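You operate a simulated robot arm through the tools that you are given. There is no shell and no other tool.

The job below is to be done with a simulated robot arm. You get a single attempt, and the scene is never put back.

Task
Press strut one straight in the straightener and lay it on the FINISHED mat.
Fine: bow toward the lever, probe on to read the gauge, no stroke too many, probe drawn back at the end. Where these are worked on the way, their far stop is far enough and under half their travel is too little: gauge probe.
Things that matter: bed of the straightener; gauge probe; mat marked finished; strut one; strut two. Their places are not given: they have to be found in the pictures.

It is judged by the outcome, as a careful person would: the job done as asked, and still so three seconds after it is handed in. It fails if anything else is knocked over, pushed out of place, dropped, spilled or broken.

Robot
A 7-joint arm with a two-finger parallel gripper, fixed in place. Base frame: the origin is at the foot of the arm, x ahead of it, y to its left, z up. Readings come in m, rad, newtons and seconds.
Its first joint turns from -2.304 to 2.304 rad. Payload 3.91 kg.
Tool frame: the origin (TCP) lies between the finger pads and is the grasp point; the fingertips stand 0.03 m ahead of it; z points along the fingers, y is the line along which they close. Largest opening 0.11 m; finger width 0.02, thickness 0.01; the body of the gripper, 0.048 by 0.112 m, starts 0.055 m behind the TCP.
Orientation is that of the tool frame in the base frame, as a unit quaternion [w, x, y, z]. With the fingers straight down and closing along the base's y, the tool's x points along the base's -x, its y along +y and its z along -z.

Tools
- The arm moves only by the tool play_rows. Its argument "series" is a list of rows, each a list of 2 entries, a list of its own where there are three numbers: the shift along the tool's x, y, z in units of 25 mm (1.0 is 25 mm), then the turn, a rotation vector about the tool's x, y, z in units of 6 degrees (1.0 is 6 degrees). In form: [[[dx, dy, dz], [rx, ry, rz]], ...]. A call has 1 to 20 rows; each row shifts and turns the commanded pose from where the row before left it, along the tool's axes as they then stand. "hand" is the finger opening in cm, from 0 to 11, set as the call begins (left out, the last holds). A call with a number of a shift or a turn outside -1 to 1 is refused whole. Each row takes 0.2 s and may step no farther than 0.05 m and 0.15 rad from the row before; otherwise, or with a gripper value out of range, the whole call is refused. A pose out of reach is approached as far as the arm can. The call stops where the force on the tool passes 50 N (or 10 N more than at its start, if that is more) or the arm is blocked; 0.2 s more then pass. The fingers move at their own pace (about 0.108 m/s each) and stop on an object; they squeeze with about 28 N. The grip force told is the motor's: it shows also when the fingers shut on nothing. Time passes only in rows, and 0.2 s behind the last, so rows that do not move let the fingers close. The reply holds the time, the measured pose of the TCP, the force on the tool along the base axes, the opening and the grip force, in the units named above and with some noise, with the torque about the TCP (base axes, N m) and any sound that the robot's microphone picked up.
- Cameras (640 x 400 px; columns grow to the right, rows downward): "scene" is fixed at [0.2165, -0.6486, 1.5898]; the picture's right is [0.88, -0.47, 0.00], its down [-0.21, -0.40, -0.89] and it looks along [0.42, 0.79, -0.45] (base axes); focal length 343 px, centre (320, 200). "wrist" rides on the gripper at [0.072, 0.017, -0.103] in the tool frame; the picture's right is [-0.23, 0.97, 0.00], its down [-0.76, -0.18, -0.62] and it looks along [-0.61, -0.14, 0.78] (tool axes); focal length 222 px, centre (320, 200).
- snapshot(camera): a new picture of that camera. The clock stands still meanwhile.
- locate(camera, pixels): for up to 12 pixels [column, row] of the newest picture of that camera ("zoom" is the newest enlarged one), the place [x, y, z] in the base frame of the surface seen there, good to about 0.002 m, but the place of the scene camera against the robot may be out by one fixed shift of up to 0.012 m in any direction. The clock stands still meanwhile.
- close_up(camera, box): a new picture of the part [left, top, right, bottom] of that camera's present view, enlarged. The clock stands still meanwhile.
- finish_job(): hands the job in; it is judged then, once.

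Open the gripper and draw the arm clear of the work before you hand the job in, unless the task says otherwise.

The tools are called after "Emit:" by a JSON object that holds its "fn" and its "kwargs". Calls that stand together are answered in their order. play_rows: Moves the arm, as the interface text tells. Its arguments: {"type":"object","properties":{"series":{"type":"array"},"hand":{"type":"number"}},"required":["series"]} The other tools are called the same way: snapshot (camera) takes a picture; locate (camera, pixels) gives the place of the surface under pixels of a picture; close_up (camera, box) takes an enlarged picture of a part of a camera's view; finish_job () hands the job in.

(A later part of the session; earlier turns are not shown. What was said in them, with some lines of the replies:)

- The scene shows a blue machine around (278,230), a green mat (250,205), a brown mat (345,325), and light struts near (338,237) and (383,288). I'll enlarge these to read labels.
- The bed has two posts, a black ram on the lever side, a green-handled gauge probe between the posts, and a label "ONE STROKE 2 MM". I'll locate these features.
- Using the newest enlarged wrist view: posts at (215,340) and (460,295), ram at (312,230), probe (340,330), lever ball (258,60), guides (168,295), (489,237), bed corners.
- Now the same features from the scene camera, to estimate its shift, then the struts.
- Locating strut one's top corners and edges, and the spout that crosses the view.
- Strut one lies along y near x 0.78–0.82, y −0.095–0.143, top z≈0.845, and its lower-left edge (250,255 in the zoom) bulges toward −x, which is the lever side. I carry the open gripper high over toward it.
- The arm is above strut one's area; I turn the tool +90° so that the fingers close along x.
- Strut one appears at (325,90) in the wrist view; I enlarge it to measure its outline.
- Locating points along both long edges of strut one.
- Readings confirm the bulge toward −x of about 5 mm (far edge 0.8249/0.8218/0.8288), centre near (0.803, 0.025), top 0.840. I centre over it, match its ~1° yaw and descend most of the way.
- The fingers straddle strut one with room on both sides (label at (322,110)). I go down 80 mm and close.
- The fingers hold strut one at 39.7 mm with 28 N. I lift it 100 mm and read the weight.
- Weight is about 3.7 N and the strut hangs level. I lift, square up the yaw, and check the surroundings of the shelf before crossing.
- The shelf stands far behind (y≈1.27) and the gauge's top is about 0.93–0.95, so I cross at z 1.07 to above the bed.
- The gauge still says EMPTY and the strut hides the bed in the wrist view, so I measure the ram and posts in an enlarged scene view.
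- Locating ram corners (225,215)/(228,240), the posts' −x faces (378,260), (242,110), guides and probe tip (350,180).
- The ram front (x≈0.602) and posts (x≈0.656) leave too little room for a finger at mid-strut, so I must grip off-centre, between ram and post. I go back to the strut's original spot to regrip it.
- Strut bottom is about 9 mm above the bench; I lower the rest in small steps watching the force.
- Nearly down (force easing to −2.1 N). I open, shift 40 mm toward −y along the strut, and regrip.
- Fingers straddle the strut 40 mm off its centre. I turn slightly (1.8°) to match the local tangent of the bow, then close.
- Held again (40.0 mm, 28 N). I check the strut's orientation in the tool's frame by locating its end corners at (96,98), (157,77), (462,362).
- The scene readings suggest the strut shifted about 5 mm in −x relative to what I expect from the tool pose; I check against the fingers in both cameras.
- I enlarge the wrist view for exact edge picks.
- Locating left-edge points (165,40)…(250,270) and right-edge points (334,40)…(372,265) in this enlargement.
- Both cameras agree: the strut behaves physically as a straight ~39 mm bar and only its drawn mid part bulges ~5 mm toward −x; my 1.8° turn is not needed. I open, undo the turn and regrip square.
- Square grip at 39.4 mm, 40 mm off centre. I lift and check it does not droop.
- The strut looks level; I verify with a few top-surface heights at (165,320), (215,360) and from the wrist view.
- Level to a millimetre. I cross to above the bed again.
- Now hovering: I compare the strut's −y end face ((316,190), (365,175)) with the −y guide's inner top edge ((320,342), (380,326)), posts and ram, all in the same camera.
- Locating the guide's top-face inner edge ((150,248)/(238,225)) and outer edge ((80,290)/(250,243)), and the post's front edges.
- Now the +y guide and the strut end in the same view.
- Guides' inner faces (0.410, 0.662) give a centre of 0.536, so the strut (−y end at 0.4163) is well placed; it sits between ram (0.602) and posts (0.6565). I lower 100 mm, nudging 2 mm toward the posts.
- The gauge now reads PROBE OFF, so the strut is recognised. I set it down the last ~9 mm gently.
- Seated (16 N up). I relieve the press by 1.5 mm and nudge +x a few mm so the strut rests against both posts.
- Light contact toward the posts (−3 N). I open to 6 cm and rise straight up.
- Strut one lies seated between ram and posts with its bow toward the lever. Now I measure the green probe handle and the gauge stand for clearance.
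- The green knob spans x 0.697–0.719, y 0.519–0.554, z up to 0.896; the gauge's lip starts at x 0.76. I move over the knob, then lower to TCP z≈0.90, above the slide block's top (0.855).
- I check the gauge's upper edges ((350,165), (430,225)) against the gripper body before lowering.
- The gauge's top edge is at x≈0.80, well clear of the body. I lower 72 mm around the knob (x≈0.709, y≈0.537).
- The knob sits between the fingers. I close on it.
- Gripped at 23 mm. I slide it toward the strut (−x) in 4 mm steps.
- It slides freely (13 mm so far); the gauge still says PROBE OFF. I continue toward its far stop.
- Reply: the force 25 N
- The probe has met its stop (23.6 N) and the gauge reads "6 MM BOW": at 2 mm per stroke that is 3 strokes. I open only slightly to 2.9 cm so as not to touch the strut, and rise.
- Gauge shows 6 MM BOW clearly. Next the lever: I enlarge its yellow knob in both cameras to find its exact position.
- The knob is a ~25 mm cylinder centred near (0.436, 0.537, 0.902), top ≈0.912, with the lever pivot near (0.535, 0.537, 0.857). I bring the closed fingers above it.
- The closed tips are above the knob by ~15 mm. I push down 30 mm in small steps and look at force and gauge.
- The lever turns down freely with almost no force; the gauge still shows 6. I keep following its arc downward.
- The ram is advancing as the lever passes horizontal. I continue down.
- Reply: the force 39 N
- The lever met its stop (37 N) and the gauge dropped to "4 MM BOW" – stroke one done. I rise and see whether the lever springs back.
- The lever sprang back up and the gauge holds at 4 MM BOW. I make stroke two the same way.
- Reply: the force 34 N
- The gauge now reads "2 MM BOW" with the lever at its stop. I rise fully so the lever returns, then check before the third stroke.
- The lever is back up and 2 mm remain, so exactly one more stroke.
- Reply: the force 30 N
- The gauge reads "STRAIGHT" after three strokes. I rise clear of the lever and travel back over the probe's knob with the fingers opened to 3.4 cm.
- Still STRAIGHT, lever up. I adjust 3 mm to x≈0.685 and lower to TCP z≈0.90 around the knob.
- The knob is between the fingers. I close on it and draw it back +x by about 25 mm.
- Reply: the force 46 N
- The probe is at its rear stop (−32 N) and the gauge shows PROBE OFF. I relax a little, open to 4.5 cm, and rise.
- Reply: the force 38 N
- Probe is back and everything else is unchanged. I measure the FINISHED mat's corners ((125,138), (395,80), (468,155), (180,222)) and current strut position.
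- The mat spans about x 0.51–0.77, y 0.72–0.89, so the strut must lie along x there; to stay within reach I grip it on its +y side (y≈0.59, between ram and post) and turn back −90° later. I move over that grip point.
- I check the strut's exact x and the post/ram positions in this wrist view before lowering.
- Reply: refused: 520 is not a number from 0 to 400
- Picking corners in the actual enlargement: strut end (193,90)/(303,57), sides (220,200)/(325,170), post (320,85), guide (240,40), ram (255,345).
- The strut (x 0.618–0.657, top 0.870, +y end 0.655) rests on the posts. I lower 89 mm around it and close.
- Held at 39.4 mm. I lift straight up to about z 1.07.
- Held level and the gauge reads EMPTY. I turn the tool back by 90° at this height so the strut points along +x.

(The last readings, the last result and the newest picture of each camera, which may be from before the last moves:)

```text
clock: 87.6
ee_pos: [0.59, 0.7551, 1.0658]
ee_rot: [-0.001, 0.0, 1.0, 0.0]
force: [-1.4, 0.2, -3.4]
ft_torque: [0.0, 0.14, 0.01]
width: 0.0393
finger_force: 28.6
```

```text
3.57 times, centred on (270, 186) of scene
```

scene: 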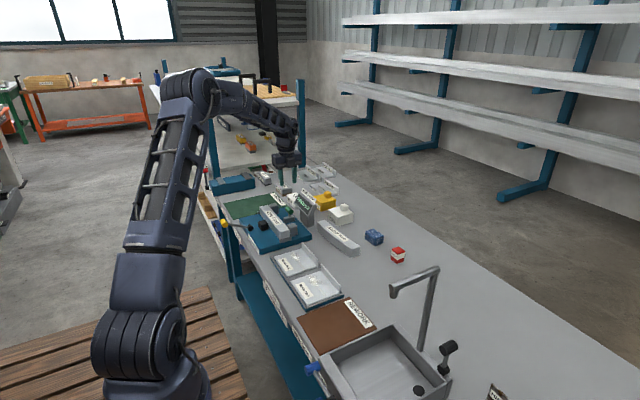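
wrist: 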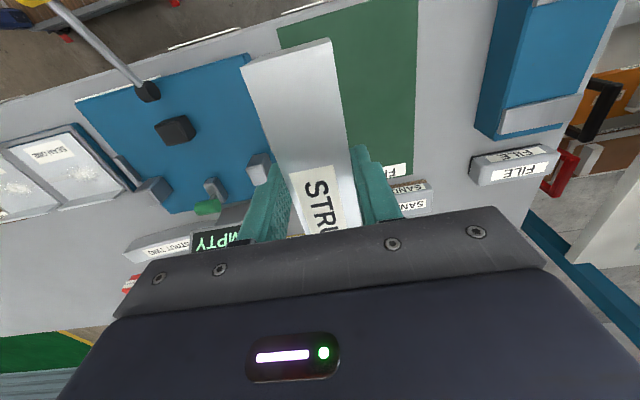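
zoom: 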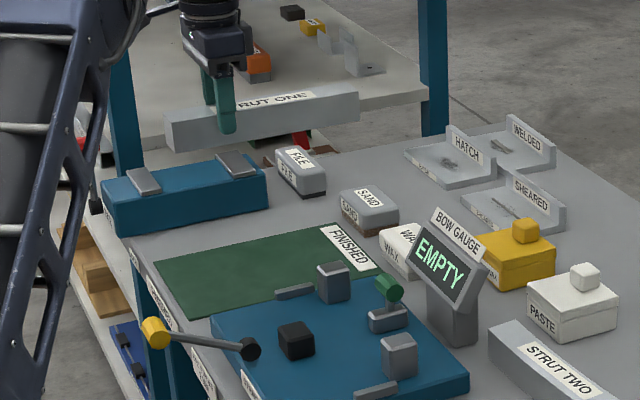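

Orientation is back to square and the strut points along x. I measure the mat edges and strut end in the wrist view.

Emit:
{"fn": "close_up", "kwargs": {"camera": "wrist", "box": [230, 0, 440, 180]}}

Emit:
{"fn": "locate", "kwargs": {"camera": "wrist", "pixels": [[247, 72], [330, 44], [283, 33], [416, 4], [412, 160], [395, 170], [345, 120], [285, 45], [375, 100], [410, 170]]}}

```text
2.22 times, centred on (335, 90) of wrist
```

zoom: 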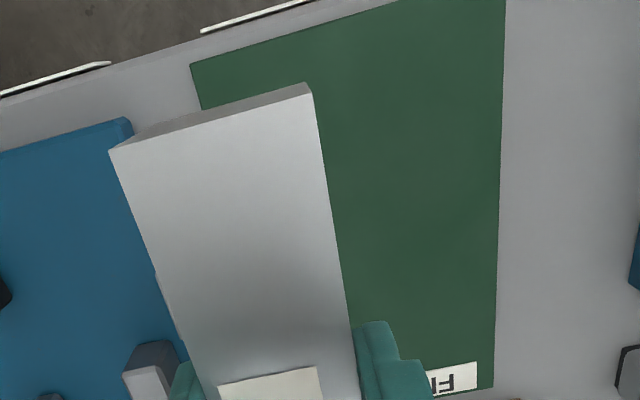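

```text
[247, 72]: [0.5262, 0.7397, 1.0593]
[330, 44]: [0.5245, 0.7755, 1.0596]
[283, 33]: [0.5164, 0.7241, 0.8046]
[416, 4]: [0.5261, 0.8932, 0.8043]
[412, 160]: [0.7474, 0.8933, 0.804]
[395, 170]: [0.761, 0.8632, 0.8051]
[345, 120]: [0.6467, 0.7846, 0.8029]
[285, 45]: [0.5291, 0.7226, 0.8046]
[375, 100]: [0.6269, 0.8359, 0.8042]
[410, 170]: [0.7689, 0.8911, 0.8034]
```

The mat is x 0.513–0.772, y 0.722–0.894 at z 0.804; the strut spans x 0.5245–0.763. I shift 12 mm further onto the mat in y, 2 mm in −x, and lower most of the way.

Emit:
{"fn": "play_rows", "kwargs": {"series": [[[0.08, 0.48, 0], [0, 0, 0]], [[0, 0, 1], [0, 0, 0]], [[0, 0, 1], [0, 0, 0]], [[0, 0, 1], [0, 0, 0]], [[0, 0, 1], [0, 0, 0]], [[0, 0, 1], [0, 0, 0]], [[0, 0, 1], [0, 0, 0]], [[0, 0, 1], [0, 0, 0]], [[0, 0, 0.8], [0, 0, 0]], [[0, 0, 0], [0, 0, 0]]]}}

Emit:
{"fn": "close_up", "kwargs": {"camera": "scene", "box": [200, 150, 320, 246]}}

Emit:
{"fn": "snapshot", "kwargs": {"camera": "wrist"}}

```text
clock: 89.8
ee_pos: [0.5873, 0.7694, 0.8708]
ee_rot: [-0.001, -0.001, 1.0, 0.0]
force: [-0.6, 0.1, -3.1]
ft_torque: [-0.03, 0.12, 0.0]
width: 0.0397
finger_force: 27.9
```

```text
4.17 times, centred on (260, 198) of scene
```

zoom: 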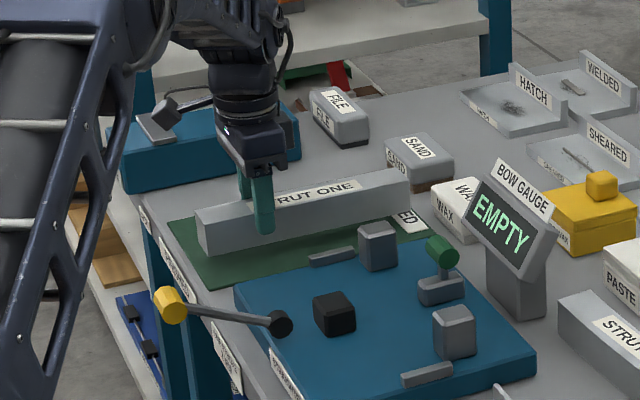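

```text
taken
```

wrist: 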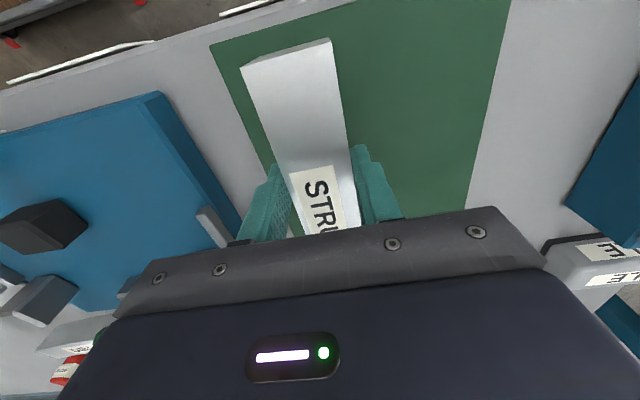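

The strut hovers ~20 mm over the mat. I check the +x end ((405,195)) against the mat edge and the SAND/WAX blocks.

Emit:
{"fn": "locate", "kwargs": {"camera": "zoom", "pixels": [[408, 190], [400, 205], [390, 175], [420, 190], [405, 225], [440, 205], [205, 235], [425, 230], [200, 205], [180, 225], [355, 160]]}}

```text
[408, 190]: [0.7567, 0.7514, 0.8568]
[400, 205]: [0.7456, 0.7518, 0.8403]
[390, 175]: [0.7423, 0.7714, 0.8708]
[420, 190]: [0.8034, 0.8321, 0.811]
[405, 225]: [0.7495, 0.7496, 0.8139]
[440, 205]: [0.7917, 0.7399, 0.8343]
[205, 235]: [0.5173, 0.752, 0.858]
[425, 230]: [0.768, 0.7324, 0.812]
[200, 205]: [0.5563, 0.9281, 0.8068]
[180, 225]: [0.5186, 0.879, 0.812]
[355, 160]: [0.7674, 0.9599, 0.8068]
```

All clear: strut x 0.52–0.76 within the mat, WAX begins at x≈0.79. I lower the last 20 mm gently.

Emit:
{"fn": "play_rows", "kwargs": {"series": [[[0, 0, 0.35], [0, 0, 0]], [[0, 0, 0.25], [0, 0, 0]], [[0, 0, 0.12], [0, 0, 0]], [[0, 0, 0.06], [0, 0, 0]], [[0, 0, 0], [0, 0, 0]]]}}

```text
clock: 91.0
ee_pos: [0.5866, 0.77, 0.8513]
ee_rot: [0.0, -0.002, 1.0, 0.0]
force: [0.3, 0.0, -0.5]
ft_torque: [-0.03, -0.27, 0.03]
width: 0.0396
finger_force: 28.3
```

The weight is nearly carried by the mat (force −0.5 N). One more millimetre, then I open.

Emit:
{"fn": "play_rows", "kwargs": {"series": [[[0, 0, 0.04], [0, 0, 0]], [[0, 0, 0], [0, 0, 0]]]}}

Emit:
{"fn": "play_rows", "kwargs": {"series": [[[0, 0, 0], [0, 0, 0]], [[0, 0, 0], [0, 0, 0]], [[0, 0, 0], [0, 0, 0]], [[0, 0, -0.5], [0, 0, 0]], [[0, 0, -1], [0, 0, 0]], [[0, 0, -1], [0, 0, 0]], [[0, 0, -1], [0, 0, 0]], [[0, 0, -1], [0, 0, 0]], [[0, 0, -1], [0, 0, 0]], [[0, 0, -1], [0, 0, 0]], [[0, 0, -1], [0, 0, 0]], [[0, 0, 0], [0, 0, 0]]], "hand": 7}}

Emit:
{"fn": "close_up", "kwargs": {"camera": "scene", "box": [200, 150, 320, 246]}}

Emit:
{"fn": "snapshot", "kwargs": {"camera": "wrist"}}

```text
clock: 91.6
ee_pos: [0.5875, 0.7697, 0.8499]
ee_rot: [0.0, 0.0, 1.0, 0.001]
force: [-2.3, -1.6, 7.4]
ft_torque: [-0.14, -0.04, 0.0]
width: 0.0397
finger_force: 28.4
```

```text
clock: 94.2
ee_pos: [0.5869, 0.7697, 1.0391]
ee_rot: [-0.001, 0.0, 1.0, 0.001]
force: [-0.7, 0.1, 0.2]
ft_torque: [0.05, 0.0, 0.01]
width: 0.0698
finger_force: 0.0
```

```text
4.17 times, centred on (260, 198) of scene
```

zoom: 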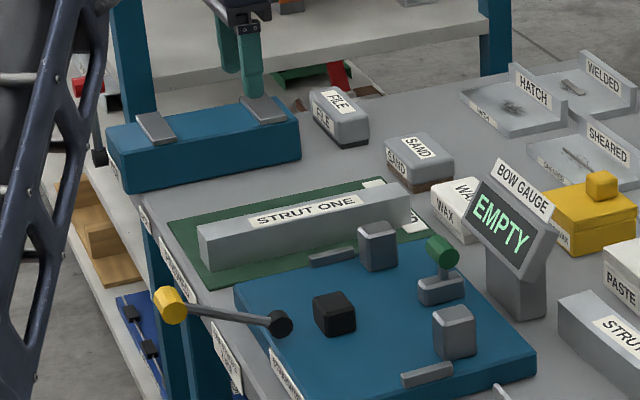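

```text
taken
```

wrist: 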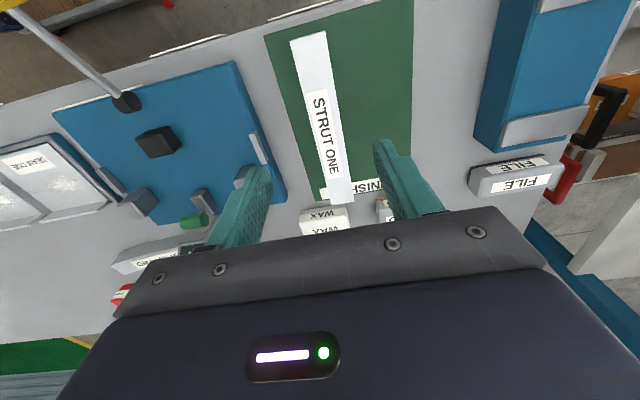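

Strut one lies on the mat. I verify its +x end stays within the mat edge via the wrist close-up.

Emit:
{"fn": "close_up", "kwargs": {"camera": "wrist", "box": [260, 10, 420, 210]}}

Emit:
{"fn": "locate", "kwargs": {"camera": "wrist", "pixels": [[293, 42], [325, 33], [330, 201], [350, 196], [322, 196], [360, 190], [268, 40], [316, 190], [410, 5], [308, 110]]}}

```text
2.00 times, centred on (340, 110) of wrist
```

zoom: 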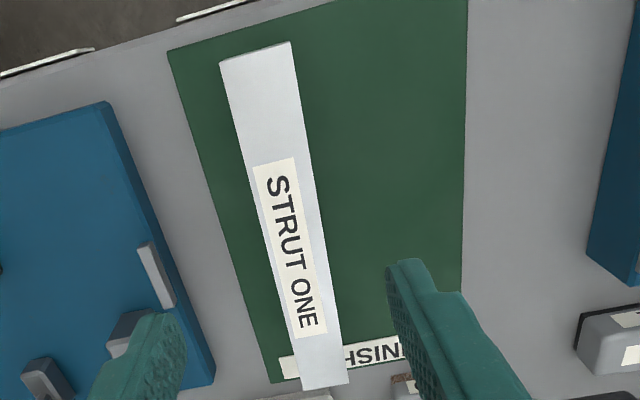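

```text
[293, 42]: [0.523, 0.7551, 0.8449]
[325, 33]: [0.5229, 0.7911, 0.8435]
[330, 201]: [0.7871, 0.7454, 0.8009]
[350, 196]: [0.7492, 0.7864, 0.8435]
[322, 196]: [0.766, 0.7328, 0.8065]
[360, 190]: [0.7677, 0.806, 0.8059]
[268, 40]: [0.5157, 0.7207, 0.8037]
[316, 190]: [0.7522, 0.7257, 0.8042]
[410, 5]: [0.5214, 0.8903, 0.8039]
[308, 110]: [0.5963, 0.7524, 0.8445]
```

Strut spans x≈0.522–0.761 on a mat of 0.513–0.772; it is straight and at rest. I draw the arm up and back clear of the work.

Emit:
{"fn": "play_rows", "kwargs": {"series": [[[0, 0, -1], [0, 0, 0]], [[0, 0, -1], [0, 0, 0]], [[0, 0, -1], [0, 0, 0]], [[0, 0, -1], [0, 0, 0]], [[0, 0, -1], [0, 0, 0]], [[0, 0, -1], [0, 0, 0]], [[0.9, -0.8, 0], [0, 0, 0]], [[0.9, -0.8, 0], [0, 0, 0]], [[0.9, -0.8, 0], [0, 0, 0]], [[0.9, -0.8, 0], [0, 0, 0]], [[0.9, -0.8, 0], [0, 0, 0]], [[0.9, -0.8, 0], [0, 0, 0]], [[0.9, -0.8, 0], [0, 0, 0]], [[0.9, -0.8, 0], [0, 0, 0]], [[0.9, -0.8, 0], [0, 0, 0]], [[0.9, -0.8, 0], [0, 0, 0]], [[0, 0, 0], [0, 0, 0]]], "hand": 11}}

Emit:
{"fn": "snapshot", "kwargs": {"camera": "scene"}}

Emit:
{"fn": "close_up", "kwargs": {"camera": "scene", "box": [200, 150, 320, 246]}}

Emit:
{"fn": "close_up", "kwargs": {"camera": "wrist", "box": [220, 90, 480, 240]}}

```text
clock: 97.8
ee_pos: [0.3639, 0.5687, 1.1892]
ee_rot: [0.0, 0.0, 1.0, 0.0]
force: [-0.4, -0.6, 0.0]
ft_torque: [-0.02, 0.04, 0.01]
width: 0.1099
finger_force: 0.0
```

```text
taken
```

scene: 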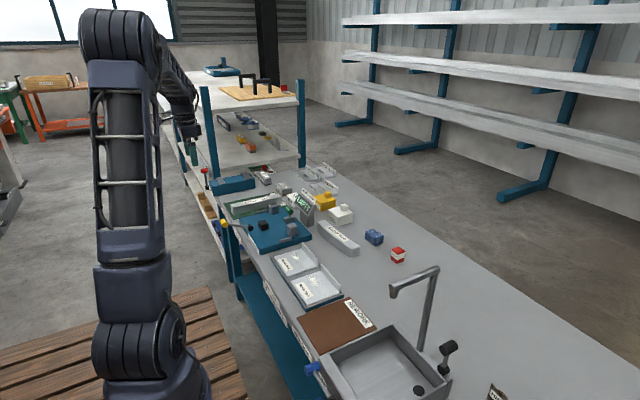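

```text
4.17 times, centred on (260, 198) of scene
```

zoom: 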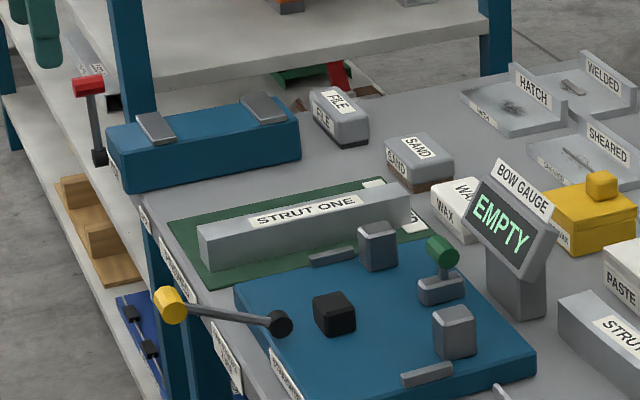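

```text
2.46 times, centred on (350, 165) of wrist
```

zoom: 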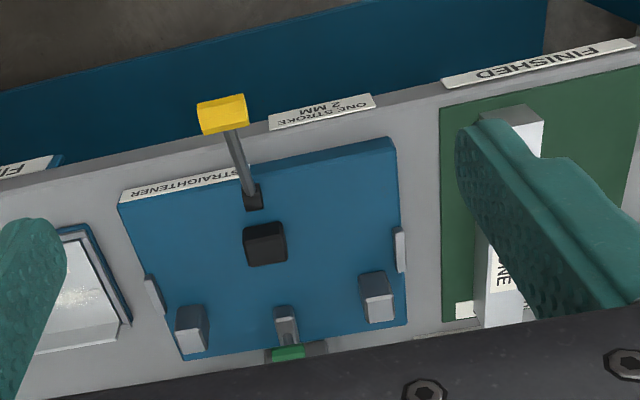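

The pictures show strut one straight on the FINISHED mat, the probe drawn back, the lever up, everything else in place, and the arm clear with the gripper open. I hand the job in.

Emit:
{"fn": "finish_job", "kwargs": {}}

```text
The job is handed in.
```

Strut one is pressed straight and lies on the FINISHED mat; the job is handed in.

- **Bow:** it went into the straightener with the bow toward the lever. With the probe on, the gauge read 6 mm.
- **Strokes:** three strokes at 2 mm each took it through 4 mm and 2 mm to "STRAIGHT", with none too many.
- **Probe:** it was slid to its far stop for the readings and drawn back to its rear stop before the strut came out.
- **Placement:** the strut lies along the mat, about 1 cm inside its edge at each end.
- **Other items:** nothing else looks moved in the last pictures. The lever is up, and the arm is clear with the gripper open.

I gripped the strut at its middle first, but the fingers would not have fitted beside the ram. I set it back near its original spot and gripped it off-centre before seating it.
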